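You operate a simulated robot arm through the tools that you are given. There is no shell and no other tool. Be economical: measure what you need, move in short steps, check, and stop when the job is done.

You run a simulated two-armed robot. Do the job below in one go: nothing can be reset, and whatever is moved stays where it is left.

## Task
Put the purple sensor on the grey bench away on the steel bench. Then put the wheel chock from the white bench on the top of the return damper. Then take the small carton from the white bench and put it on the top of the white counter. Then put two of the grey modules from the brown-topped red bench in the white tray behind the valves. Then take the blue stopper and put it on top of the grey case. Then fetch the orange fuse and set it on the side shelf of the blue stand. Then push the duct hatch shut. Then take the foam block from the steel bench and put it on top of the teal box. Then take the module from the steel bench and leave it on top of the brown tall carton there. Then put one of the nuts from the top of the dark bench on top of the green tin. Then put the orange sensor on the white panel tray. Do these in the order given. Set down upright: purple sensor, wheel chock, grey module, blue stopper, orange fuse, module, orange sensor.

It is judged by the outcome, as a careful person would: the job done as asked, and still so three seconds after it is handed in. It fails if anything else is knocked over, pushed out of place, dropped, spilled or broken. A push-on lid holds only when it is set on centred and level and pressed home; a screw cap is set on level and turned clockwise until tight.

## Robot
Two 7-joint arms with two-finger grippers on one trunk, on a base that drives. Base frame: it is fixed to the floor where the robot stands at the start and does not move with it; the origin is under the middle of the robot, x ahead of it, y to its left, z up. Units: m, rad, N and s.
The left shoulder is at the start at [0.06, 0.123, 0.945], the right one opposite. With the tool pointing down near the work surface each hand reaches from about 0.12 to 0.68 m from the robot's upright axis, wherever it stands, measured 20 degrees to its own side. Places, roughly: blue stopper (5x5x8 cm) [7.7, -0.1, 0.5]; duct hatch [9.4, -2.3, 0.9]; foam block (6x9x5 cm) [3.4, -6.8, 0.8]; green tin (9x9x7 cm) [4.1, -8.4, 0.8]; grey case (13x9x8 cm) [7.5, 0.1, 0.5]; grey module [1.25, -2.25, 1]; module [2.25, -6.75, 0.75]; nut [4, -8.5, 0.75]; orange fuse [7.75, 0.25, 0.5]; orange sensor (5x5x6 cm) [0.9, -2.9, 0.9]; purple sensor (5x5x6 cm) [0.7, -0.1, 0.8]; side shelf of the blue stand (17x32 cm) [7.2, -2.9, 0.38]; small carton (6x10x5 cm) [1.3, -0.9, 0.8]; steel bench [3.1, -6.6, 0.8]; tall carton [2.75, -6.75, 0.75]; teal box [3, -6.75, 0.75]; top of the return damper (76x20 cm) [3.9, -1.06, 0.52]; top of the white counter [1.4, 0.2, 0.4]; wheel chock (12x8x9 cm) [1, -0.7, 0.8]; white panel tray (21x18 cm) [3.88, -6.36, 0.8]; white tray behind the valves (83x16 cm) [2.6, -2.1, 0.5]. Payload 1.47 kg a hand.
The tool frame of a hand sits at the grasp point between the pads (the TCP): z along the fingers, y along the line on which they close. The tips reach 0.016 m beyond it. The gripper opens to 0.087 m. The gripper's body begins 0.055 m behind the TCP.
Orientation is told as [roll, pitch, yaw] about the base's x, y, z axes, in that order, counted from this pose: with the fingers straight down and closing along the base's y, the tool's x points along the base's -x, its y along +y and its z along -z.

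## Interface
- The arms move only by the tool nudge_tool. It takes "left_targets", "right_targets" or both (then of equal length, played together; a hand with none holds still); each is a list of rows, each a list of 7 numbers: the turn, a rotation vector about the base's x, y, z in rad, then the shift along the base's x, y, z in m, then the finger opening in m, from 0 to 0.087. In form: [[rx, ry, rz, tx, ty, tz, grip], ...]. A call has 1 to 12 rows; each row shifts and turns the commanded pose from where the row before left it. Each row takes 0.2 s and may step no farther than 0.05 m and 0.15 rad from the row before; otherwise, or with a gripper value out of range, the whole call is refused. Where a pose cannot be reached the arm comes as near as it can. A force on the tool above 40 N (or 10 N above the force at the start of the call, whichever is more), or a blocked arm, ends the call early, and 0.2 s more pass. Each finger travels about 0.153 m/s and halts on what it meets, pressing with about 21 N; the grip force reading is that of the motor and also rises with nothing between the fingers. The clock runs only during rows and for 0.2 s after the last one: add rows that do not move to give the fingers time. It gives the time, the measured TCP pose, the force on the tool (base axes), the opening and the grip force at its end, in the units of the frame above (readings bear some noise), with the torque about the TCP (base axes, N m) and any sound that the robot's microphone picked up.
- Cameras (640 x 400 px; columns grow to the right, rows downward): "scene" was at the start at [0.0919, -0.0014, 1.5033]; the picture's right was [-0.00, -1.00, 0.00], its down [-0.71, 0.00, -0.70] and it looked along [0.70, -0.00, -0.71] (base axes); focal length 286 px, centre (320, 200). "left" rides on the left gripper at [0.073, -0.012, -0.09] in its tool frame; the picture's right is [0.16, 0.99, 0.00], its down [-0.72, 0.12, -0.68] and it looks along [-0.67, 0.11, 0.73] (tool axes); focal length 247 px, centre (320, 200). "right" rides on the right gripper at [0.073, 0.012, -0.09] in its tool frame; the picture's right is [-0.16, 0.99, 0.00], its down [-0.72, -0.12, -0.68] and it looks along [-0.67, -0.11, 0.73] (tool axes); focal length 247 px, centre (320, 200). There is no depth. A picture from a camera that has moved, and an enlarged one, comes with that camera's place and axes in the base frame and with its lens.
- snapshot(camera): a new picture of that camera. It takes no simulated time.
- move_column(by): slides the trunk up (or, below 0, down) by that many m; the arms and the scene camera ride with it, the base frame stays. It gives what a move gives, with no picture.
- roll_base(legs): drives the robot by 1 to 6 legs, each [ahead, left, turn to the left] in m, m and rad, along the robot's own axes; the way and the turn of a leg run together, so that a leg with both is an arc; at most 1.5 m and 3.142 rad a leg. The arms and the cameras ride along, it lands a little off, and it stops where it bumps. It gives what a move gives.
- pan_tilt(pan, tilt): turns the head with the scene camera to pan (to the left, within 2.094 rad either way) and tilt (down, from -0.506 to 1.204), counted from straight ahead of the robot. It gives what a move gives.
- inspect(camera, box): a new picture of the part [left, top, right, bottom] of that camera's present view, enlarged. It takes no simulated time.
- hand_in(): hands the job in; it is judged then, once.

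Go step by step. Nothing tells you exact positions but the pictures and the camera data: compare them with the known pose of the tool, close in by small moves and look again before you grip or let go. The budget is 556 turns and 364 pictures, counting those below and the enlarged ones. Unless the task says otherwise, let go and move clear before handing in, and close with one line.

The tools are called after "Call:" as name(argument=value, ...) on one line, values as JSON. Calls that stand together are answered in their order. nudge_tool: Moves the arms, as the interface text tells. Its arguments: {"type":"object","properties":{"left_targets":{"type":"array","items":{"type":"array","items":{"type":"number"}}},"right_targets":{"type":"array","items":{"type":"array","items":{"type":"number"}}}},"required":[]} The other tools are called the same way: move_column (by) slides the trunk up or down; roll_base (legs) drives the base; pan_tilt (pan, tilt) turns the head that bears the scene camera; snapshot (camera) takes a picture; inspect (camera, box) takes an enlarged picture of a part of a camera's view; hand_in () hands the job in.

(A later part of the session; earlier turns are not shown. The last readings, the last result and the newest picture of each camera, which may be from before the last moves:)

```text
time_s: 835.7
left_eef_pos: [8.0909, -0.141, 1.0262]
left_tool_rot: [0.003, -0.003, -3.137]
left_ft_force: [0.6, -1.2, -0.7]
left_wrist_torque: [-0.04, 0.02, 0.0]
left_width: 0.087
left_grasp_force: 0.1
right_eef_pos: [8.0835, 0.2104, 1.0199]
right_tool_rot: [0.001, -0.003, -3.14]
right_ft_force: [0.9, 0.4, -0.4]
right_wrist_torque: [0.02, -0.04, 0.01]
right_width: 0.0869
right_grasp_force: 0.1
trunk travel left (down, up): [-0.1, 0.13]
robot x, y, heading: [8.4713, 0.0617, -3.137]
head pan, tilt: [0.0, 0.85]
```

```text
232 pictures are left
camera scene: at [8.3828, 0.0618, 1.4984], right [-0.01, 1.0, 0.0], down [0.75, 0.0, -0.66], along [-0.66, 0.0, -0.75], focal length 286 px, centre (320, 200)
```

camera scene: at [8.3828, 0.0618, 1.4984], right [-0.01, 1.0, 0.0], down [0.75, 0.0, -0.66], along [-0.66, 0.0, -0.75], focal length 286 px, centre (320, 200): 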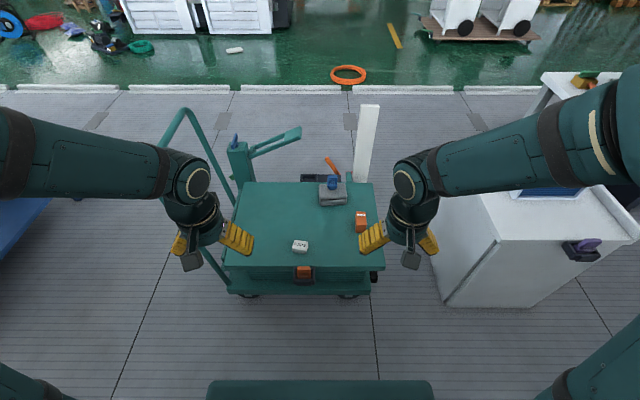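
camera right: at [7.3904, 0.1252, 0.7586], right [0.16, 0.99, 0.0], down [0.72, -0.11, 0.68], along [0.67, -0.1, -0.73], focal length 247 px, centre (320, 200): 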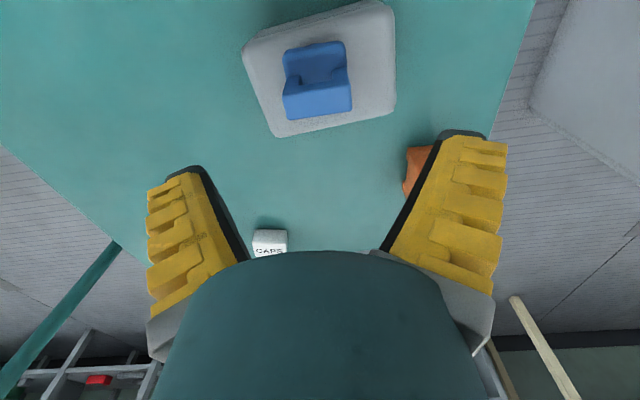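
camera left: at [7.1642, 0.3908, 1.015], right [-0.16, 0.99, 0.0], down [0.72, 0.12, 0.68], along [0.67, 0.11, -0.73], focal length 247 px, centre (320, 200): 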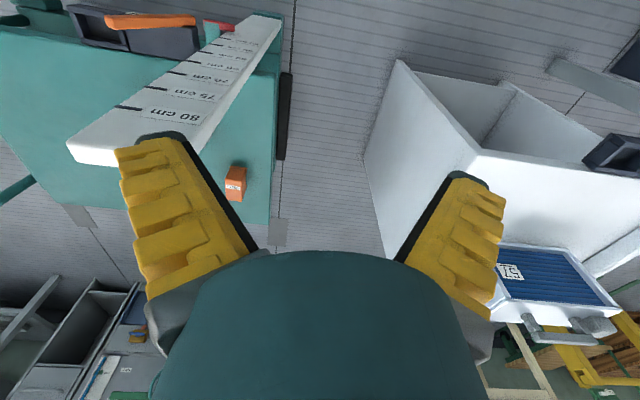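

The stopper stands fine. The fuse is at the right rear of the platform; I close in and lower the trunk.

Call:
roll_base(legs=[[0.2, 0, 0]])

Call:
move_column(by=-0.1)

Call:
inspect(camera="scene", box=[320, 170, 440, 270])

Call:
snapshot(camera="right")

```text
time_s: 837.3
left_eef_pos: [7.8924, -0.1416, 1.0258]
left_tool_rot: [0.002, -0.002, -3.136]
left_ft_force: [-1.1, -0.8, -0.4]
left_wrist_torque: [-0.02, -0.01, -0.01]
left_width: 0.0872
left_grasp_force: 0.1
right_eef_pos: [7.8851, 0.2083, 1.0177]
right_tool_rot: [0.002, -0.002, -3.139]
right_ft_force: [-0.9, 0.1, -0.8]
right_wrist_torque: [-0.01, -0.01, -0.03]
right_width: 0.0871
right_grasp_force: 0.0
trunk travel left (down, up): [-0.1, 0.13]
robot x, y, heading: [8.2763, 0.0603, -3.135]
head pan, tilt: [0.0, 0.85]
```

```text
time_s: 838.7
left_eef_pos: [7.8933, -0.1403, 0.9257]
left_tool_rot: [0.002, -0.001, -3.135]
left_ft_force: [-0.1, 0.8, 0.2]
left_wrist_torque: [0.01, 0.04, -0.02]
left_width: 0.087
left_grasp_force: 0.1
right_eef_pos: [7.8842, 0.2084, 0.9195]
right_tool_rot: [0.002, -0.002, -3.138]
right_ft_force: [0.0, -0.9, -0.5]
right_wrist_torque: [0.0, 0.04, 0.01]
right_width: 0.0869
right_grasp_force: 0.2
trunk travel left (down, up): [0.0, 0.23]
robot x, y, heading: [8.2698, 0.0622, -3.136]
head pan, tilt: [0.0, 0.85]
```

```text
4.00 times, centred on (380, 220) of scene
camera zoom: at [8.1847, 0.0605, 1.3986], right [-0.01, 1.0, 0.0], down [0.75, 0.01, -0.66], along [-0.66, 0.0, -0.75], focal length 1143 px, centre (80, 120)
```

zoom: 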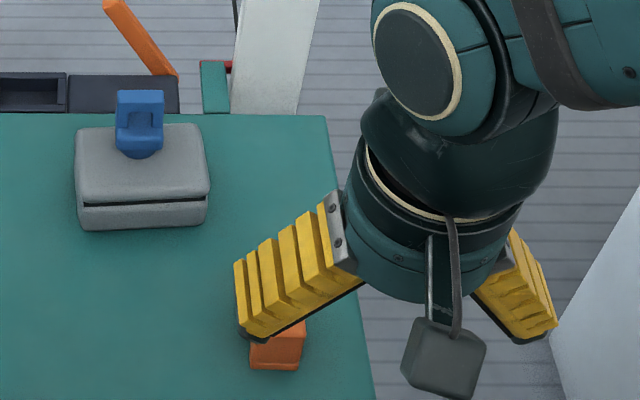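

```text
230 pictures are left
camera right: at [7.958, 0.1972, 1.0081], right [-0.15, -0.99, 0.0], down [-0.72, 0.11, 0.68], along [-0.67, 0.1, -0.73], focal length 247 px, centre (320, 200)
```

right: 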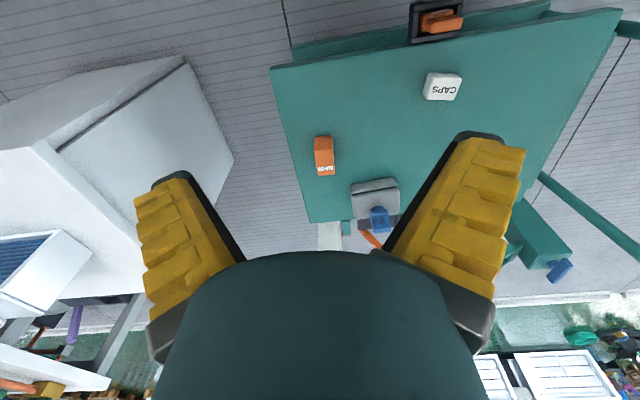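

I bring the right hand above the fuse for a closer look.

Call:
nudge_tool(right_targets=[[0, 0, 0, -0.045, 0.005, -0.01, 0.087], [0, 0, 0, -0.045, 0.005, -0.01, 0.087], [0, 0, 0, -0.045, 0.005, -0.01, 0.087], [0, 0, 0, -0.045, 0.005, -0.01, 0.087], [0, 0, 0, -0.045, 0.006, -0.01, 0.087], [0, 0, 0, -0.03, 0, -0.035, 0.087], [0, 0, 0, 0, 0, -0.045, 0.087], [0, 0, 0, 0, 0, -0.045, 0.087], [0, 0, 0, 0, 0, -0.045, 0.087], [0, 0, 0, 0, 0, 0, 0.087]])

Call:
snapshot(camera="right")

```text
time_s: 840.9
left_eef_pos: [7.8929, -0.1413, 0.9257]
left_tool_rot: [0.002, -0.005, -3.136]
left_ft_force: [0.0, -0.1, -0.9]
left_wrist_torque: [-0.01, 0.0, -0.04]
left_width: 0.0869
left_grasp_force: 0.1
right_eef_pos: [7.6306, 0.2343, 0.6975]
right_tool_rot: [0.002, -0.004, -3.137]
right_ft_force: [-0.6, -0.4, -0.5]
right_wrist_torque: [0.02, 0.01, 0.0]
right_width: 0.0868
right_grasp_force: 0.0
trunk travel left (down, up): [0.0, 0.23]
robot x, y, heading: [8.275, 0.0644, -3.131]
head pan, tilt: [0.0, 0.85]
```

```text
229 pictures are left
camera right: at [7.7026, 0.2234, 0.7868], right [-0.15, -0.99, 0.0], down [-0.72, 0.11, 0.68], along [-0.67, 0.1, -0.73], focal length 247 px, centre (320, 200)
```

right: 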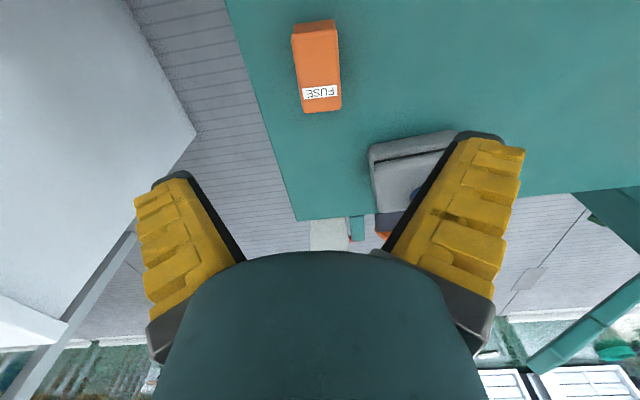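

The fuse is centred at about (7.62, 0.237), aligned with the hand. I lower carefully and close.

Call:
nudge_tool(right_targets=[[0, 0, 0, -0.01, 0.003, -0.045, 0.075], [0, 0, 0, 0, 0, -0.045, 0.075], [0, 0, 0, 0, 0, -0.045, 0.075], [0, 0, 0, 0, 0, -0.045, 0.075], [0, 0, 0, 0, 0, -0.015, 0.075], [0, 0, 0, 0, 0, 0, 0.075]])

Call:
snapshot(camera="right")

```text
time_s: 842.3
left_eef_pos: [7.8928, -0.142, 0.925]
left_tool_rot: [0.001, -0.003, -3.134]
left_ft_force: [0.8, -0.5, -0.3]
left_wrist_torque: [-0.03, 0.02, 0.0]
left_width: 0.0867
left_grasp_force: 0.0
right_eef_pos: [7.6194, 0.2382, 0.5035]
right_tool_rot: [0.001, -0.002, -3.138]
right_ft_force: [0.7, 0.2, 0.5]
right_wrist_torque: [0.03, -0.05, 0.01]
right_width: 0.0779
right_grasp_force: 2.1
trunk travel left (down, up): [0.0, 0.23]
robot x, y, heading: [8.2703, 0.0624, -3.14]
head pan, tilt: [0.0, 0.85]
```

```text
228 pictures are left
camera right: at [7.6929, 0.2263, 0.592], right [-0.15, -0.99, 0.0], down [-0.72, 0.11, 0.68], along [-0.67, 0.1, -0.73], focal length 247 px, centre (320, 200)
```

right: 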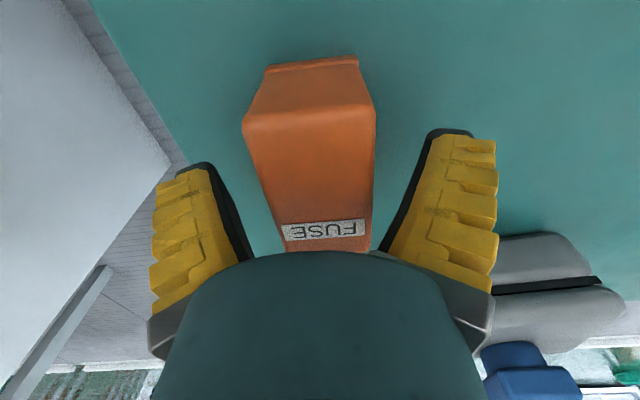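

Call:
nudge_tool(right_targets=[[0, 0, 0, 0, 0, -0.01, 0.075], [0, 0, 0, 0, 0, 0, 0.06], [0, 0, 0, 0, 0, 0, 0.04], [0, 0, 0, 0, 0, 0, 0.025], [0, 0, 0, 0, 0, 0, 0.025]])

Call:
snapshot(camera="right")

```text
time_s: 843.5
left_eef_pos: [7.8936, -0.1406, 0.925]
left_tool_rot: [0.002, -0.004, -3.134]
left_ft_force: [0.5, 0.4, -0.5]
left_wrist_torque: [0.01, -0.01, 0.0]
left_width: 0.087
left_grasp_force: 0.0
right_eef_pos: [7.6197, 0.2384, 0.4937]
right_tool_rot: [0.003, -0.002, -3.139]
right_ft_force: [0.5, 0.4, -0.3]
right_wrist_torque: [0.01, 0.0, -0.01]
right_width: 0.0425
right_grasp_force: 21.1
trunk travel left (down, up): [0.0, 0.23]
robot x, y, heading: [8.2742, 0.0631, -3.135]
head pan, tilt: [0.0, 0.85]
```

```text
227 pictures are left
camera right: at [7.6932, 0.2263, 0.5819], right [-0.15, -0.99, 0.0], down [-0.72, 0.11, 0.68], along [-0.67, 0.1, -0.73], focal length 247 px, centre (320, 200)
```

right: 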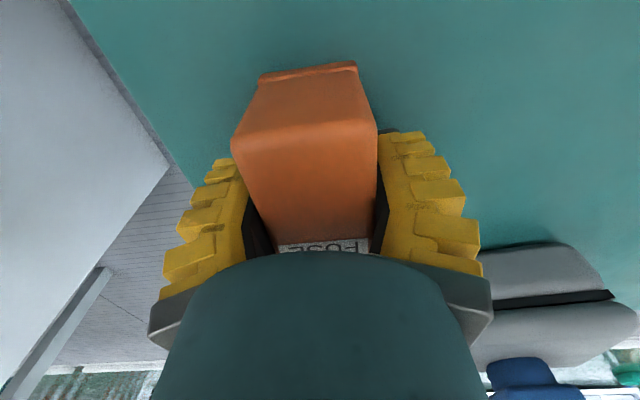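

The fuse is held at 4.25 cm. I lift, tuck, and drive to the west side of the blue stand's side shelf.

Call:
nudge_tool(right_targets=[[0, 0, 0, 0, 0, 0.03, 0.02], [0, 0, 0, 0, 0, 0.045, 0.02], [0, 0, 0, 0, 0, 0.045, 0.02], [0, 0, 0, 0, 0, 0.045, 0.02], [0, 0, 0, 0, 0, 0.045, 0.02], [0, 0, 0, 0, 0, 0.045, 0.02], [0, 0, 0, 0.04, 0, 0.025, 0.02], [0, 0, 0, 0.045, 0, 0.02, 0.02], [0, 0, 0, 0.045, 0, 0.02, 0.02], [0, 0, 0, 0.045, 0, 0.02, 0.02], [0, 0, 0, 0.045, 0, 0.02, 0.02], [0, 0, 0, 0.04, 0, 0.02, 0.02]])

Call:
move_column(by=0.1)

Call:
roll_base(legs=[[-0.2, 0, -0.005], [0, 1.14, 0], [1.05, 0, 0], [1.05, 0, 0], [0, 0, 3.141]])

```text
time_s: 846.1
left_eef_pos: [7.892, -0.1409, 0.9261]
left_tool_rot: [0.002, -0.004, -3.133]
left_ft_force: [0.0, -0.1, 1.0]
left_wrist_torque: [-0.01, 0.01, 0.01]
left_width: 0.0869
left_grasp_force: 0.1
right_eef_pos: [7.8825, 0.2372, 0.8763]
right_tool_rot: [0.002, -0.004, -3.137]
right_ft_force: [0.8, -0.6, -2.0]
right_wrist_torque: [-0.01, 0.03, -0.01]
right_width: 0.0418
right_grasp_force: 21.0
trunk travel left (down, up): [0.0, 0.23]
robot x, y, heading: [8.2709, 0.0607, -3.14]
head pan, tilt: [0.0, 0.85]
```

```text
time_s: 847.4
left_eef_pos: [7.8934, -0.1413, 1.0242]
left_tool_rot: [0.003, -0.003, -3.135]
left_ft_force: [-0.3, 0.6, -0.3]
left_wrist_torque: [-0.03, 0.0, 0.01]
left_width: 0.087
left_grasp_force: 0.1
right_eef_pos: [7.8799, 0.237, 0.9727]
right_tool_rot: [0.001, -0.001, -3.139]
right_ft_force: [-1.2, 0.4, -1.8]
right_wrist_torque: [0.02, -0.01, 0.02]
right_width: 0.0417
right_grasp_force: 20.7
trunk travel left (down, up): [-0.1, 0.13]
robot x, y, heading: [8.2726, 0.0618, -3.137]
head pan, tilt: [0.0, 0.85]
```

```text
time_s: 876.2
left_eef_pos: [6.7643, -0.8753, 1.0261]
left_tool_rot: [0.002, -0.005, 0.004]
left_ft_force: [0.6, 0.0, -0.2]
left_wrist_torque: [-0.03, -0.01, 0.0]
left_width: 0.0869
left_grasp_force: 0.0
right_eef_pos: [6.776, -1.2551, 0.9747]
right_tool_rot: [0.0, 0.0, 0.004]
right_ft_force: [0.0, 0.2, -0.7]
right_wrist_torque: [-0.04, 0.01, -0.01]
right_width: 0.0411
right_grasp_force: 20.8
trunk travel left (down, up): [-0.1, 0.13]
robot x, y, heading: [6.3858, -1.0784, 0.002]
head pan, tilt: [0.0, 0.85]
```

Call:
roll_base(legs=[[-0.05, -0.85, 0], [0, -0.8, 0]])

Call:
pan_tilt(pan=-0.1, tilt=0.8)

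Call:
snapshot(camera="scene")

Call:
snapshot(camera="right")

```text
time_s: 891.1
left_eef_pos: [6.7276, -2.5224, 1.025]
left_tool_rot: [0.002, -0.003, 0.015]
left_ft_force: [0.1, 0.2, 0.5]
left_wrist_torque: [-0.02, -0.01, -0.01]
left_width: 0.0872
left_grasp_force: 0.1
right_eef_pos: [6.7441, -2.9016, 0.9745]
right_tool_rot: [-0.001, -0.002, 0.013]
right_ft_force: [0.9, 0.3, -1.8]
right_wrist_torque: [0.01, 0.0, -0.02]
right_width: 0.0412
right_grasp_force: 21.1
trunk travel left (down, up): [-0.1, 0.13]
robot x, y, heading: [6.3521, -2.7288, 0.015]
head pan, tilt: [0.0, 0.85]
```

```text
time_s: 891.7
left_eef_pos: [6.7289, -2.5225, 1.0247]
left_tool_rot: [0.003, -0.004, 0.013]
left_ft_force: [-0.1, 0.1, 0.1]
left_wrist_torque: [0.01, -0.01, -0.01]
left_width: 0.0874
left_grasp_force: 0.0
right_eef_pos: [6.7443, -2.9001, 0.9744]
right_tool_rot: [0.001, -0.001, 0.013]
right_ft_force: [1.2, 0.5, -2.1]
right_wrist_torque: [0.01, 0.02, 0.0]
right_width: 0.0414
right_grasp_force: 20.7
trunk travel left (down, up): [-0.1, 0.13]
robot x, y, heading: [6.3522, -2.7283, 0.014]
head pan, tilt: [-0.099, 0.799]
```

```text
226 pictures are left
camera scene: at [6.442, -2.7372, 1.5024], right [-0.08, -1.0, 0.0], down [-0.71, 0.06, -0.7], along [0.69, -0.06, -0.72], focal length 286 px, centre (320, 200)
```

scene: 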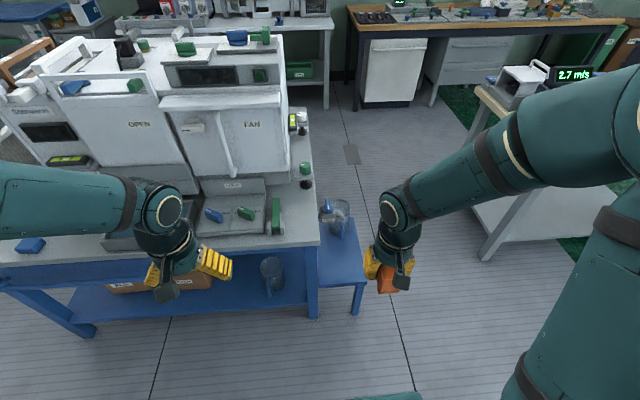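

```text
225 pictures are left
camera right: at [6.6703, -2.8909, 1.0627], right [0.15, 0.99, 0.0], down [0.72, -0.11, 0.68], along [0.67, -0.1, -0.73], focal length 247 px, centre (320, 200)
```

right: 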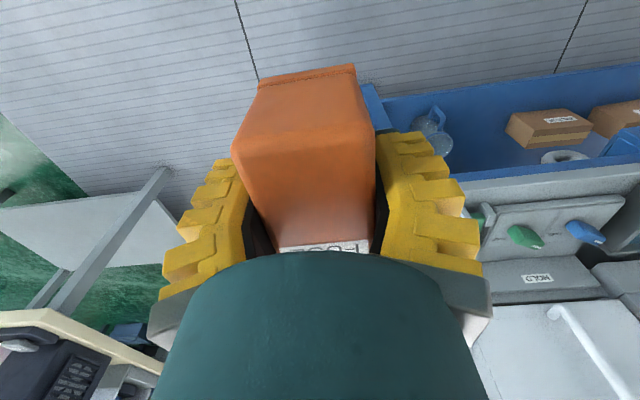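

The blue side shelf spans x≈7.01–7.33, y≈-2.99…-2.79 with a beaker at its far end. I'll set the fuse at (7.10, -2.90); I move 0.2 closer and lower the trunk.

Call:
roll_base(legs=[[0.2, 0, -0.014]])

Call:
move_column(by=-0.1)

Call:
pan_tilt(pan=-0.15, tilt=0.95)

Call:
snapshot(camera="scene")

```text
time_s: 893.3
left_eef_pos: [6.9311, -2.527, 1.0245]
left_tool_rot: [0.002, -0.002, 0.0]
left_ft_force: [1.0, -0.8, -0.3]
left_wrist_torque: [0.02, 0.04, 0.02]
left_width: 0.0871
left_grasp_force: 0.1
right_eef_pos: [6.9416, -2.9051, 0.9728]
right_tool_rot: [0.002, -0.001, -0.002]
right_ft_force: [0.3, 0.1, -1.0]
right_wrist_torque: [0.01, 0.03, -0.02]
right_width: 0.0411
right_grasp_force: 21.9
trunk travel left (down, up): [-0.1, 0.13]
robot x, y, heading: [6.55, -2.7253, -0.001]
head pan, tilt: [-0.099, 0.799]
```

```text
time_s: 894.7
left_eef_pos: [6.9295, -2.5273, 0.9258]
left_tool_rot: [0.003, -0.003, 0.001]
left_ft_force: [-0.3, 1.2, 0.5]
left_wrist_torque: [-0.03, -0.03, 0.03]
left_width: 0.0869
left_grasp_force: 0.1
right_eef_pos: [6.9398, -2.9053, 0.874]
right_tool_rot: [0.003, -0.003, -0.004]
right_ft_force: [0.8, 0.8, -0.9]
right_wrist_torque: [0.02, 0.0, -0.02]
right_width: 0.0411
right_grasp_force: 20.7
trunk travel left (down, up): [0.0, 0.23]
robot x, y, heading: [6.5493, -2.7295, 0.002]
head pan, tilt: [-0.099, 0.799]
```

```text
time_s: 895.4
left_eef_pos: [6.93, -2.5272, 0.9258]
left_tool_rot: [0.001, -0.004, -0.001]
left_ft_force: [0.5, 0.7, 0.4]
left_wrist_torque: [0.03, -0.01, -0.01]
left_width: 0.0872
left_grasp_force: 0.1
right_eef_pos: [6.9406, -2.9044, 0.8742]
right_tool_rot: [0.001, -0.001, -0.002]
right_ft_force: [0.4, 0.1, -1.1]
right_wrist_torque: [-0.01, 0.04, 0.06]
right_width: 0.041
right_grasp_force: 20.9
trunk travel left (down, up): [0.0, 0.23]
robot x, y, heading: [6.5489, -2.7276, -0.002]
head pan, tilt: [-0.15, 0.949]
```

```text
224 pictures are left
camera scene: at [6.6325, -2.7398, 1.3909], right [-0.15, -0.99, 0.0], down [-0.8, 0.12, -0.58], along [0.58, -0.09, -0.81], focal length 286 px, centre (320, 200)
```

scene: 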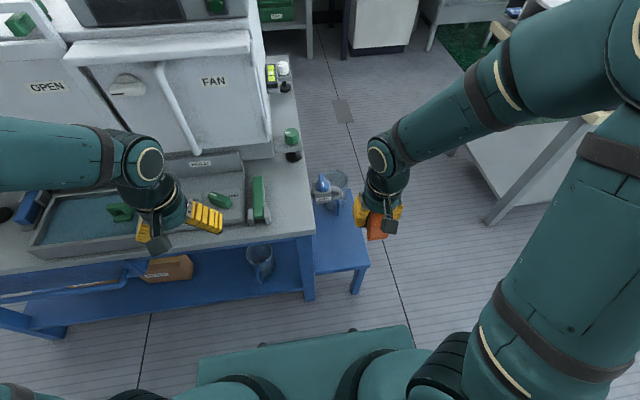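

The free part of the shelf is x 7.03–7.22. I move the fuse over (7.115, -2.90) and lower.

Call:
nudge_tool(right_targets=[[0, 0, 0, 0.044, 0.001, 0, 0.02], [0, 0, 0, 0.044, 0.001, 0, 0.02], [0, 0, 0, 0.044, 0.001, 0, 0.02], [0, 0, 0, 0.043, 0.001, 0, 0.02], [0, 0, 0, 0, 0, -0.045, 0.02], [0, 0, 0, 0, 0, -0.045, 0.02], [0, 0, 0, 0, 0, -0.045, 0.02], [0, 0, 0, 0, 0, -0.045, 0.02], [0, 0, 0, 0, 0, -0.045, 0.02], [0, 0, 0, 0, 0, -0.045, 0.02], [0, 0, 0, 0, 0, -0.045, 0.02], [0, 0, 0, 0, 0, 0, 0.02]])

Call:
snapshot(camera="right")

Call:
snapshot(camera="scene")

```text
time_s: 898.0
left_eef_pos: [6.9294, -2.5268, 0.9264]
left_tool_rot: [0.002, -0.003, 0.0]
left_ft_force: [-0.3, 0.4, -0.9]
left_wrist_torque: [-0.01, -0.01, 0.03]
left_width: 0.087
left_grasp_force: 0.0
right_eef_pos: [7.1157, -2.9015, 0.559]
right_tool_rot: [0.002, -0.003, -0.001]
right_ft_force: [-0.3, 0.5, -1.2]
right_wrist_torque: [0.0, 0.02, -0.02]
right_width: 0.0411
right_grasp_force: 21.1
trunk travel left (down, up): [0.0, 0.23]
robot x, y, heading: [6.5503, -2.7284, -0.004]
head pan, tilt: [-0.15, 0.949]
```

```text
223 pictures are left
camera right: at [7.0421, -2.8901, 0.6476], right [0.16, 0.99, 0.0], down [0.72, -0.12, 0.68], along [0.67, -0.11, -0.73], focal length 247 px, centre (320, 200)
```

right: 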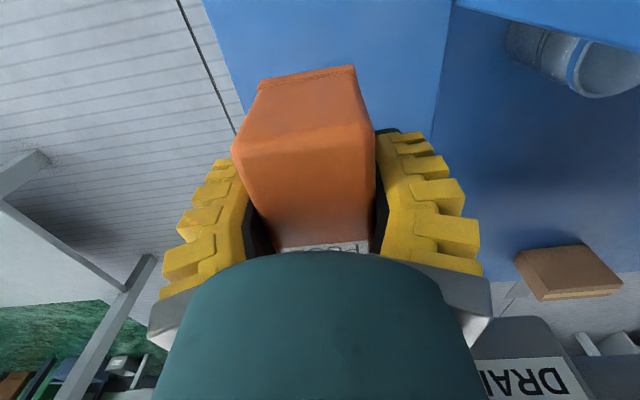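

```text
222 pictures are left
camera scene: at [6.6324, -2.7398, 1.391], right [-0.15, -0.99, 0.0], down [-0.8, 0.12, -0.58], along [0.58, -0.09, -0.81], focal length 286 px, centre (320, 200)
```

scene: 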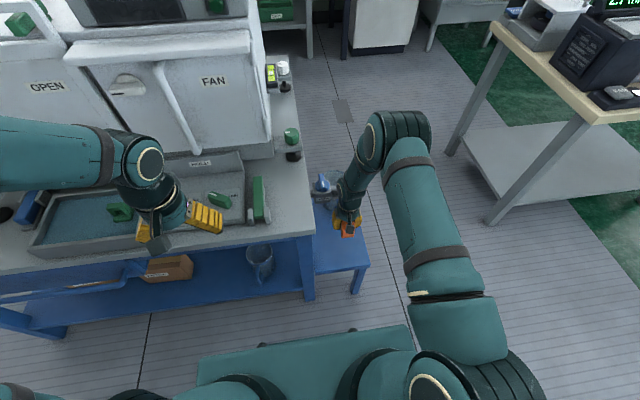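

Call:
nudge_tool(right_targets=[[0, 0, 0, 0, 0.006, -0.045, 0.02], [0, 0, 0, 0, 0, -0.04, 0.02], [0, 0, 0, 0, 0, -0.02, 0.02], [0, 0, 0, 0, 0, -0.006, 0.02], [0, 0, 0, 0, 0, -0.005, 0.02], [0, 0, 0, 0, 0, -0.004, 0.02], [0, 0, 0, 0, 0, -0.004, 0.02], [0, 0, 0, 0, 0, -0.004, 0.02], [0, 0, 0, 0, 0, -0.004, 0.02], [0, 0, 0, 0, 0, -0.004, 0.02]])

Call:
snapshot(camera="right")

```text
time_s: 900.2
left_eef_pos: [6.929, -2.5262, 0.925]
left_tool_rot: [0.002, -0.003, 0.001]
left_ft_force: [0.1, -0.1, -0.2]
left_wrist_torque: [-0.03, 0.0, 0.0]
left_width: 0.0869
left_grasp_force: 0.0
right_eef_pos: [7.1156, -2.8951, 0.4234]
right_tool_rot: [-0.001, -0.003, -0.001]
right_ft_force: [-0.3, -0.3, 0.1]
right_wrist_torque: [0.0, 0.02, 0.02]
right_width: 0.041
right_grasp_force: 21.1
trunk travel left (down, up): [0.0, 0.23]
robot x, y, heading: [6.5481, -2.7296, 0.001]
head pan, tilt: [-0.15, 0.949]
```

```text
221 pictures are left
camera right: at [7.0418, -2.8837, 0.5119], right [0.16, 0.99, 0.0], down [0.72, -0.12, 0.68], along [0.67, -0.11, -0.73], focal length 247 px, centre (320, 200)
```

right: 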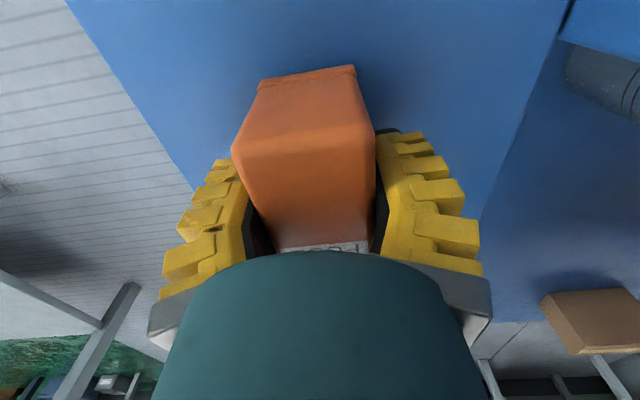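

Call:
nudge_tool(right_targets=[[0, 0, 0, 0, 0, -0.004, 0.02], [0, 0, 0, 0, 0, -0.004, 0.02], [0, 0, 0, 0, 0, -0.004, 0.02], [0, 0, 0, 0, 0, -0.004, 0.02], [0, 0, 0, 0, 0, -0.004, 0.02], [0, 0, 0, 0, 0, -0.004, 0.02], [0, 0, 0, 0, 0, -0.004, 0.02]])

Call:
snapshot(camera="right")

```text
time_s: 901.7
left_eef_pos: [6.928, -2.5254, 0.9256]
left_tool_rot: [0.003, -0.004, 0.0]
left_ft_force: [-0.1, 0.5, -0.3]
left_wrist_torque: [-0.01, 0.02, 0.0]
left_width: 0.0872
left_grasp_force: 0.1
right_eef_pos: [7.1174, -2.8947, 0.4007]
right_tool_rot: [-0.001, -0.01, -0.001]
right_ft_force: [-4.1, -0.7, 21.6]
right_wrist_torque: [-0.01, 0.33, -0.01]
right_width: 0.0476
right_grasp_force: 21.2
trunk travel left (down, up): [0.0, 0.23]
robot x, y, heading: [6.5502, -2.7292, 0.006]
head pan, tilt: [-0.15, 0.949]
stopped in row 7 (right hand): the force on the tool passed its limit at 45 N (the readings are from after the stop); the commanded pose is now the measured one
```

```text
220 pictures are left
camera right: at [7.0446, -2.8838, 0.4898], right [0.16, 0.99, 0.0], down [0.72, -0.12, 0.69], along [0.68, -0.11, -0.73], focal length 247 px, centre (320, 200)
```

right: 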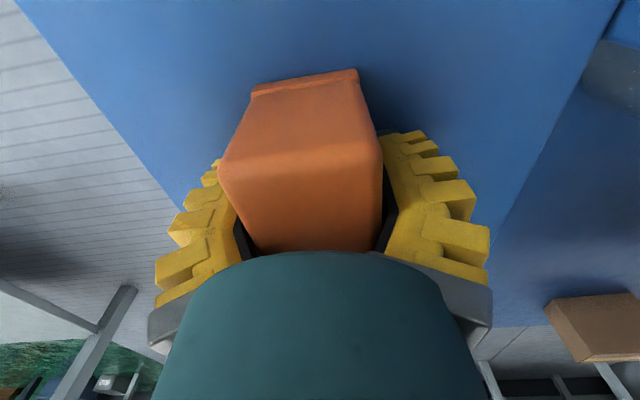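

The fuse rests on the shelf. I relieve and release, opening moderately, then rise straight up.

Call:
nudge_tool(right_targets=[[0, 0, 0, 0, 0, 0.003, 0.02], [0, 0, 0, 0, 0, 0, 0.055], [0, 0, 0, 0, 0, 0, 0.07], [0, 0, 0, 0, 0, 0, 0.075], [0, 0, 0, 0, 0, 0.03, 0.075], [0, 0, 0, 0, 0, 0.045, 0.075], [0, 0, 0, 0, 0, 0.045, 0.075], [0, 0, 0, 0, 0, 0.045, 0.075], [0, 0, 0, 0, 0, 0.045, 0.075], [0, 0, 0, 0, 0, 0.045, 0.075], [0, 0, 0, 0, 0, 0.045, 0.075]])

Call:
snapshot(camera="right")

```text
time_s: 904.1
left_eef_pos: [6.9299, -2.5271, 0.9246]
left_tool_rot: [0.003, -0.004, 0.0]
left_ft_force: [0.0, -1.0, 0.1]
left_wrist_torque: [-0.04, -0.01, 0.0]
left_width: 0.0871
left_grasp_force: 0.0
right_eef_pos: [7.1173, -2.8958, 0.7024]
right_tool_rot: [0.001, -0.006, -0.003]
right_ft_force: [0.5, 1.4, -0.7]
right_wrist_torque: [0.02, 0.02, 0.0]
right_width: 0.0777
right_grasp_force: 2.0
trunk travel left (down, up): [0.0, 0.23]
robot x, y, heading: [6.5499, -2.7264, 0.004]
head pan, tilt: [-0.15, 0.949]
```

```text
219 pictures are left
camera right: at [7.0437, -2.8839, 0.7909], right [0.16, 0.99, 0.0], down [0.72, -0.12, 0.69], along [0.68, -0.11, -0.73], focal length 247 px, centre (320, 200)
```

right: 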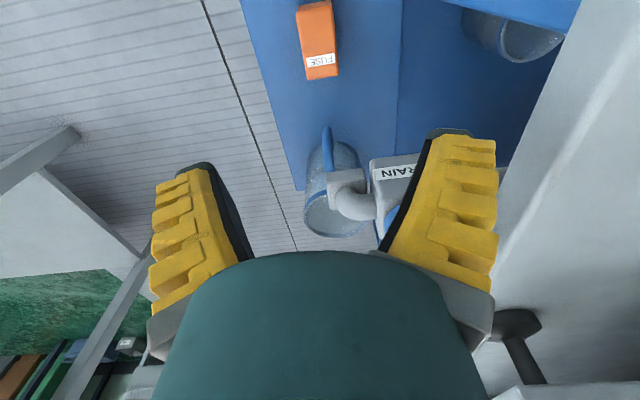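

The fuse stands on the side shelf. I tuck the hand and drive to the lane east of the blue stand to find the duct hatch.

Call:
nudge_tool(right_targets=[[0, 0, 0, 0, 0, 0.045, 0.087], [0, 0, 0, 0, 0, 0.045, 0.087], [0, 0, 0, -0.01, 0, 0.045, 0.087], [0, 0, 0, -0.03, 0.005, 0.035, 0.087], [0, 0, 0, -0.04, 0.005, 0.02, 0.087], [0, 0, 0, -0.04, 0.005, 0.02, 0.087], [0, 0, 0, -0.04, 0.005, 0, 0.087], [0, 0, 0, -0.03, 0, 0, 0.087]])

Call:
move_column(by=0.1)

Call:
roll_base(legs=[[-0.25, 0, 0], [0, 1.65, 0], [1.15, 0, 0], [1.1, 0, 0]])

Call:
pan_tilt(pan=-0.9, tilt=0.4)

Call:
snapshot(camera="scene")

```text
time_s: 905.9
left_eef_pos: [6.9304, -2.5273, 0.9264]
left_tool_rot: [0.002, -0.004, 0.0]
left_ft_force: [-0.4, -1.0, -0.2]
left_wrist_torque: [-0.02, -0.01, 0.01]
left_width: 0.087
left_grasp_force: 0.1
right_eef_pos: [6.9267, -2.8757, 0.9126]
right_tool_rot: [-0.001, -0.007, 0.0]
right_ft_force: [0.3, 0.5, 0.1]
right_wrist_torque: [0.01, 0.0, 0.04]
right_width: 0.0868
right_grasp_force: 0.0
trunk travel left (down, up): [0.0, 0.23]
robot x, y, heading: [6.5489, -2.7302, -0.001]
head pan, tilt: [-0.15, 0.949]
```

```text
time_s: 907.2
left_eef_pos: [6.9298, -2.527, 1.0253]
left_tool_rot: [0.003, -0.003, 0.001]
left_ft_force: [0.2, 0.2, -0.8]
left_wrist_torque: [-0.03, -0.03, 0.0]
left_width: 0.0868
left_grasp_force: 0.0
right_eef_pos: [6.9286, -2.8746, 1.0129]
right_tool_rot: [-0.002, -0.006, -0.002]
right_ft_force: [0.6, -0.3, -0.6]
right_wrist_torque: [-0.02, 0.01, 0.0]
right_width: 0.0871
right_grasp_force: 0.0
trunk travel left (down, up): [-0.1, 0.13]
robot x, y, heading: [6.5482, -2.7277, 0.001]
head pan, tilt: [-0.15, 0.949]
```

```text
refused: 1.65 is not a number from -1.5 to 1.5
```

```text
time_s: 908.3
left_eef_pos: [6.9293, -2.5255, 1.0263]
left_tool_rot: [0.0, -0.002, 0.001]
left_ft_force: [-0.6, 0.0, -0.4]
left_wrist_torque: [0.01, 0.01, -0.03]
left_width: 0.0869
left_grasp_force: 0.0
right_eef_pos: [6.9271, -2.8749, 1.0133]
right_tool_rot: [0.0, -0.007, -0.002]
right_ft_force: [-0.2, -0.1, -0.7]
right_wrist_torque: [0.02, -0.01, 0.0]
right_width: 0.0869
right_grasp_force: 0.1
trunk travel left (down, up): [-0.1, 0.13]
robot x, y, heading: [6.5471, -2.7291, -0.0]
head pan, tilt: [-0.901, 0.4]
```

```text
218 pictures are left
camera scene: at [6.6181, -2.8015, 1.5375], right [-0.78, -0.62, 0.0], down [-0.24, 0.3, -0.92], along [0.57, -0.72, -0.39], focal length 286 px, centre (320, 200)
```

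scene: 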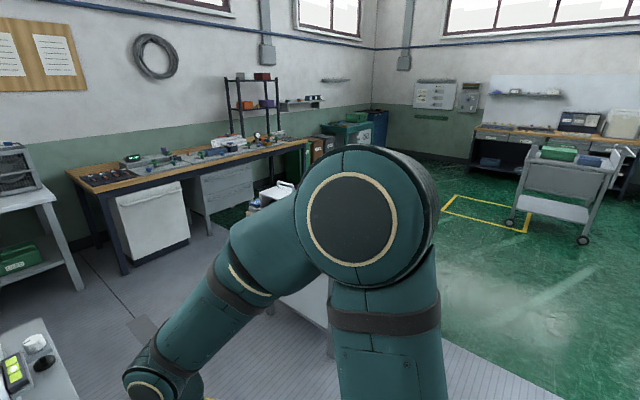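

Call:
roll_base(legs=[[-0.25, 0, 0], [0, 0.85, 0], [0, 0.8, 0], [1.15, 0, 0], [1.1, 0, 0]])

Call:
pan_tilt(pan=-0.9, tilt=0.4)

Call:
snapshot(camera="scene")

```text
time_s: 935.3
left_eef_pos: [8.9277, -0.8929, 1.0256]
left_tool_rot: [0.002, -0.002, -0.01]
left_ft_force: [0.4, 0.8, -0.2]
left_wrist_torque: [0.01, 0.03, 0.02]
left_width: 0.0869
left_grasp_force: 0.0
right_eef_pos: [8.9222, -1.2405, 1.0114]
right_tool_rot: [-0.001, -0.008, -0.012]
right_ft_force: [0.8, -0.5, 0.9]
right_wrist_torque: [-0.01, 0.0, 0.01]
right_width: 0.087
right_grasp_force: 0.1
trunk travel left (down, up): [-0.1, 0.13]
robot x, y, heading: [8.5415, -1.088, -0.014]
head pan, tilt: [-0.901, 0.4]
```

```text
time_s: 935.9
left_eef_pos: [8.9275, -0.8929, 1.0256]
left_tool_rot: [0.001, -0.003, -0.01]
left_ft_force: [0.3, 1.0, -0.3]
left_wrist_torque: [-0.02, -0.02, -0.02]
left_width: 0.0873
left_grasp_force: 0.1
right_eef_pos: [8.9235, -1.2416, 1.0127]
right_tool_rot: [0.0, -0.008, -0.012]
right_ft_force: [-0.5, -0.2, 0.0]
right_wrist_torque: [0.01, -0.03, -0.03]
right_width: 0.087
right_grasp_force: 0.2
trunk travel left (down, up): [-0.1, 0.13]
robot x, y, heading: [8.5434, -1.0914, -0.015]
head pan, tilt: [-0.901, 0.4]
```

```text
217 pictures are left
camera scene: at [8.6129, -1.1645, 1.5375], right [-0.79, -0.61, 0.0], down [-0.24, 0.31, -0.92], along [0.56, -0.73, -0.39], focal length 286 px, centre (320, 200)
```

scene: 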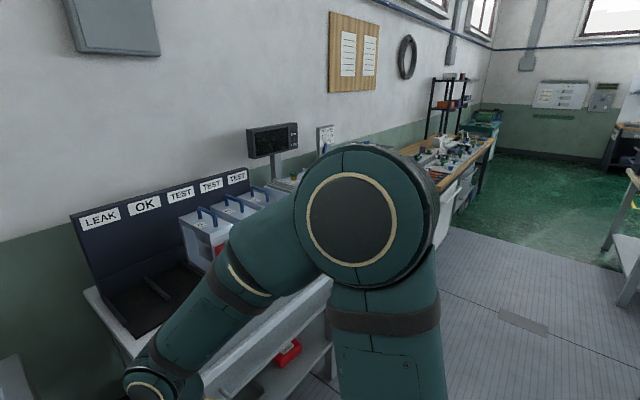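

The wall bench starts at x≈9.3. I sidestep south in front of it and look for the hatch.

Call:
roll_base(legs=[[0, -1.0, 0.014]])

Call:
pan_tilt(pan=-0.1, tilt=0.55)

Call:
snapshot(camera="scene")

```text
time_s: 944.9
left_eef_pos: [8.9238, -1.88, 1.0268]
left_tool_rot: [0.003, -0.004, 0.01]
left_ft_force: [0.1, 0.2, -0.2]
left_wrist_torque: [-0.06, 0.01, 0.0]
left_width: 0.0869
left_grasp_force: 0.0
right_eef_pos: [8.9256, -2.2286, 1.0124]
right_tool_rot: [0.0, -0.007, 0.009]
right_ft_force: [0.4, 0.3, 0.2]
right_wrist_torque: [-0.01, -0.04, -0.01]
right_width: 0.0871
right_grasp_force: 0.0
trunk travel left (down, up): [-0.1, 0.13]
robot x, y, heading: [8.5462, -2.0839, 0.016]
head pan, tilt: [-0.901, 0.4]
```

```text
time_s: 946.1
left_eef_pos: [8.9236, -1.8798, 1.0259]
left_tool_rot: [0.001, -0.003, 0.01]
left_ft_force: [0.2, -0.2, -0.7]
left_wrist_torque: [0.0, 0.02, -0.01]
left_width: 0.087
left_grasp_force: 0.1
right_eef_pos: [8.9248, -2.2273, 1.012]
right_tool_rot: [0.0, -0.008, 0.008]
right_ft_force: [0.0, 0.4, 0.3]
right_wrist_torque: [0.0, -0.04, 0.01]
right_width: 0.0871
right_grasp_force: 0.1
trunk travel left (down, up): [-0.1, 0.13]
robot x, y, heading: [8.5423, -2.082, 0.011]
head pan, tilt: [-0.099, 0.55]
```

```text
216 pictures are left
camera scene: at [8.6453, -2.0931, 1.5238], right [-0.09, -1.0, 0.0], down [-0.52, 0.05, -0.85], along [0.85, -0.08, -0.52], focal length 286 px, centre (320, 200)
```

scene: 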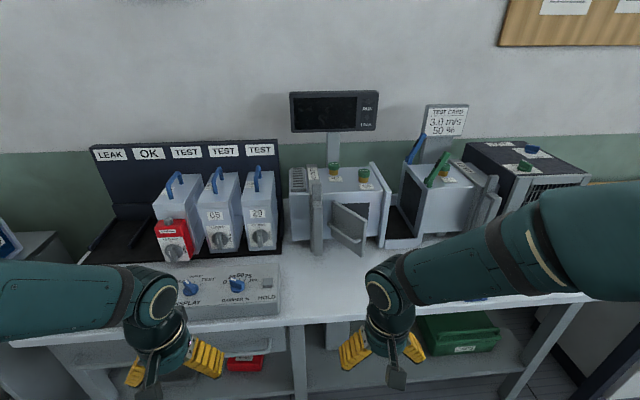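

In the centre is a test duct with a small hatch door standing open. I zoom in.

Call:
inspect(camera="scene", box=[275, 130, 515, 280])

Call:
inspect(camera="scene", box=[280, 155, 400, 265])

```text
2.67 times, centred on (395, 205) of scene
camera zoom: at [8.6453, -2.0931, 1.5238], right [-0.09, -1.0, 0.0], down [-0.52, 0.05, -0.85], along [0.85, -0.08, -0.52], focal length 762 px, centre (120, 187)
```

zoom: 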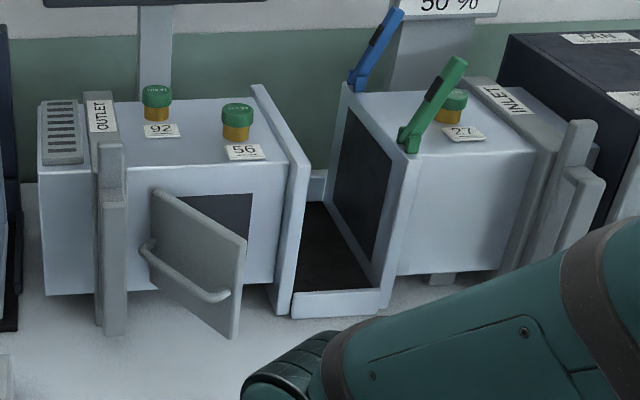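

```text
3.64 times, centred on (340, 210) of scene
camera zoom: at [8.6453, -2.0931, 1.5238], right [-0.09, -1.0, 0.0], down [-0.52, 0.05, -0.85], along [0.85, -0.08, -0.52], focal length 1039 px, centre (247, 164)
```

zoom: 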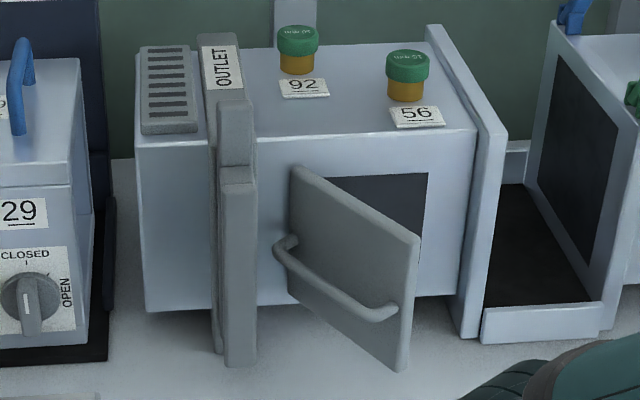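

The hatch is hinged at about (9.53, -2.22) and opens towards me by ~53°, free edge near (9.40, -2.32), z 0.81–0.98. I'll move closer, close the right fingers, tilt them forward and push above the handle along the arc.

Call:
roll_base(legs=[[0.25, 0, -0.011]])

Call:
nudge_tool(right_targets=[[0, -0.15, 0, 0.01, 0, 0.0, 0.03], [0, -0.15, 0, 0.01, 0, 0.0, 0.0], [0, -0.15, 0, 0.01, 0, 0.0, 0.0], [0, -0.15, 0, 0.01, 0, 0.0, 0.0], [0, -0.15, 0, 0.01, 0, 0.0, 0.0], [0, -0.15, 0, 0.01, 0, 0.0, 0.0], [0, -0.15, 0, 0.01, 0, 0.0, 0.0], [0, -0.15, 0, 0.01, 0, 0.0, 0.0], [0, 0, 0, 0, 0, 0, 0]])

Call:
snapshot(camera="scene")

Call:
snapshot(camera="right")

```text
time_s: 947.9
left_eef_pos: [9.1734, -1.8826, 1.0263]
left_tool_rot: [0.003, -0.001, -0.001]
left_ft_force: [0.0, -0.3, -0.4]
left_wrist_torque: [0.0, 0.02, 0.01]
left_width: 0.0873
left_grasp_force: 0.0
right_eef_pos: [9.1711, -2.2299, 1.0107]
right_tool_rot: [0.001, -0.006, -0.004]
right_ft_force: [-1.0, 0.9, -0.7]
right_wrist_torque: [0.02, 0.02, 0.01]
right_width: 0.0873
right_grasp_force: 0.1
trunk travel left (down, up): [-0.1, 0.13]
robot x, y, heading: [8.7898, -2.0829, -0.003]
head pan, tilt: [-0.099, 0.55]
```

```text
time_s: 949.9
left_eef_pos: [9.1712, -1.8816, 1.0251]
left_tool_rot: [0.002, -0.003, -0.003]
left_ft_force: [0.3, -0.1, -0.2]
left_wrist_torque: [0.0, 0.02, -0.01]
left_width: 0.087
left_grasp_force: 0.2
right_eef_pos: [9.3021, -2.2215, 1.0217]
right_tool_rot: [0.011, -1.209, -0.011]
right_ft_force: [0.9, -0.4, -0.3]
right_wrist_torque: [0.0, -0.01, -0.03]
right_width: 0.0001
right_grasp_force: 20.9
right hand out of reach, approached as far as the arm can: row 4, 5, 6, 7
trunk travel left (down, up): [-0.1, 0.13]
robot x, y, heading: [8.7926, -2.082, 0.001]
head pan, tilt: [-0.099, 0.55]
```

```text
213 pictures are left
camera scene: at [8.8919, -2.0922, 1.5239], right [-0.1, -0.99, 0.0], down [-0.52, 0.05, -0.85], along [0.85, -0.09, -0.52], focal length 286 px, centre (320, 200)
```

scene: 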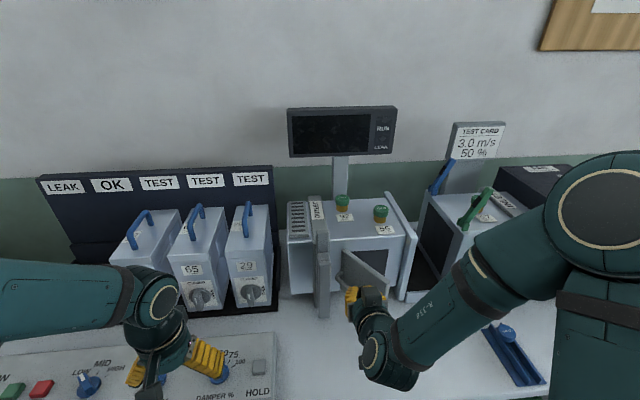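

```text
212 pictures are left
camera right: at [9.1928, -2.2107, 0.986], right [0.06, 0.99, 0.15], down [-0.38, -0.12, 0.92], along [0.92, -0.11, 0.37], focal length 247 px, centre (320, 200)
```

right: 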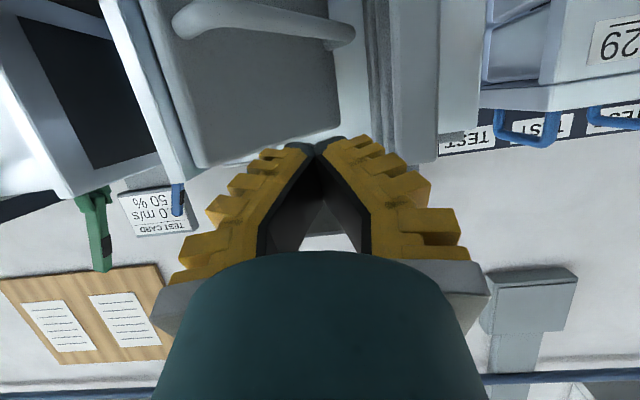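

The fingers now point forward. I move them to a start point just in front of the door, above its handle.

Call:
nudge_tool(right_targets=[[0, 0, 0, 0.03, -0.014, -0.015, 0.0], [0, 0, 0, 0.03, -0.014, -0.015, 0.0], [0, 0, 0, 0.03, -0.014, -0.015, 0.0], [0, 0, 0, 0.03, -0.013, -0.016, 0.0], [0, 0, 0, 0, 0, 0, 0]])

Call:
snapshot(camera="right")

Call:
inspect(camera="scene", box=[270, 180, 450, 330])

```text
time_s: 951.1
left_eef_pos: [9.1742, -1.8831, 1.0252]
left_tool_rot: [0.002, -0.003, -0.002]
left_ft_force: [0.2, 0.5, 0.7]
left_wrist_torque: [0.06, 0.01, 0.02]
left_width: 0.0872
left_grasp_force: 0.0
right_eef_pos: [9.3773, -2.2884, 0.9906]
right_tool_rot: [0.013, -1.201, -0.004]
right_ft_force: [-0.1, 0.9, 0.0]
right_wrist_torque: [0.02, -0.01, 0.01]
right_width: 0.0
right_grasp_force: 21.0
right hand out of reach, approached as far as the arm can: row 2, 3, 4
trunk travel left (down, up): [-0.1, 0.13]
robot x, y, heading: [8.7952, -2.0818, -0.005]
head pan, tilt: [-0.099, 0.55]
```

```text
211 pictures are left
camera right: at [9.2662, -2.2774, 0.9554], right [0.05, 0.99, 0.15], down [-0.37, -0.12, 0.92], along [0.93, -0.1, 0.36], focal length 247 px, centre (320, 200)
```

right: 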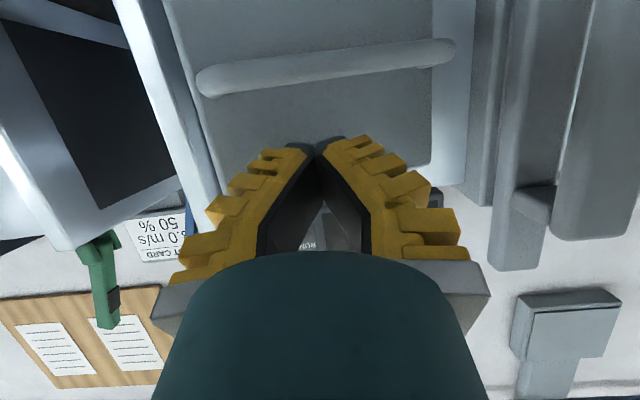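

```text
2.67 times, centred on (360, 255) of scene
camera zoom: at [8.8922, -2.0935, 1.5239], right [-0.1, -0.99, 0.0], down [-0.52, 0.05, -0.85], along [0.85, -0.09, -0.52], focal length 762 px, centre (213, 53)
```

zoom: 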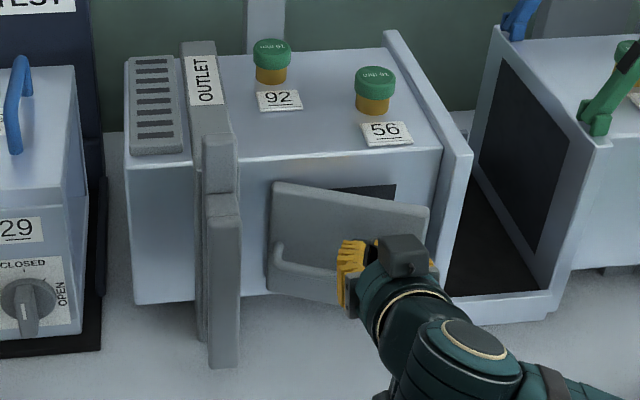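

The door already swung to ~20° open as the hand came in. I push on gently along the arc.

Call:
nudge_tool(right_targets=[[0, 0, 0, 0.02, -0.01, 0, 0.0], [0, 0, 0, 0.02, -0.01, 0, 0.0], [0, 0, 0, 0.02, -0.01, 0, 0.0], [0, 0, 0, 0.02, -0.005, 0, 0.0], [0, 0, 0, 0, 0, 0, 0]])

Call:
inspect(camera="scene", box=[240, 180, 480, 330])

Call:
snapshot(camera="right")

```text
time_s: 952.0
left_eef_pos: [9.1714, -1.8825, 1.0268]
left_tool_rot: [0.003, -0.003, -0.004]
left_ft_force: [-0.4, -0.8, -0.4]
left_wrist_torque: [-0.02, 0.04, -0.04]
left_width: 0.0872
left_grasp_force: 0.1
right_eef_pos: [9.4392, -2.3186, 0.9932]
right_tool_rot: [0.014, -1.206, -0.011]
right_ft_force: [-14.9, -2.4, 5.0]
right_wrist_torque: [0.05, -0.22, -0.04]
right_width: 0.0063
right_grasp_force: 27.8
trunk travel left (down, up): [-0.1, 0.13]
robot x, y, heading: [8.7896, -2.0853, -0.004]
head pan, tilt: [-0.099, 0.55]
stopped in row 4 (right hand): the force on the tool passed its limit at 47 N (the readings are from after the stop); the commanded pose is now the measured one
```

```text
2.67 times, centred on (360, 255) of scene
camera zoom: at [8.891, -2.0933, 1.524], right [-0.1, -0.99, 0.0], down [-0.52, 0.05, -0.85], along [0.85, -0.09, -0.52], focal length 762 px, centre (213, 53)
```

zoom: 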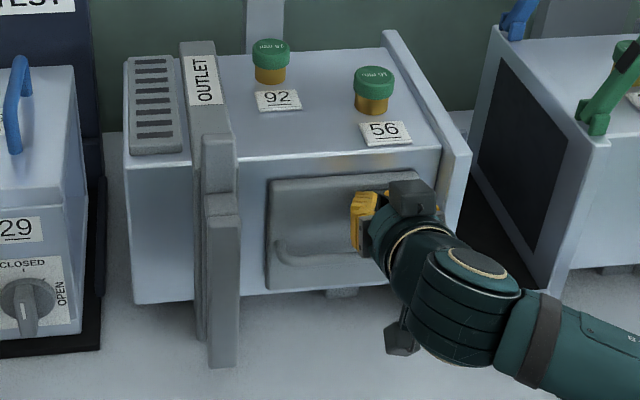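

```text
208 pictures are left
camera right: at [9.3299, -2.3067, 0.9564], right [0.05, 0.99, 0.15], down [-0.38, -0.12, 0.92], along [0.93, -0.11, 0.36], focal length 247 px, centre (320, 200)
```

right: 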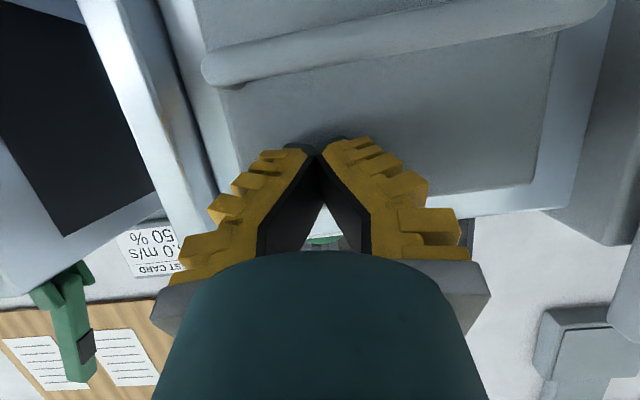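

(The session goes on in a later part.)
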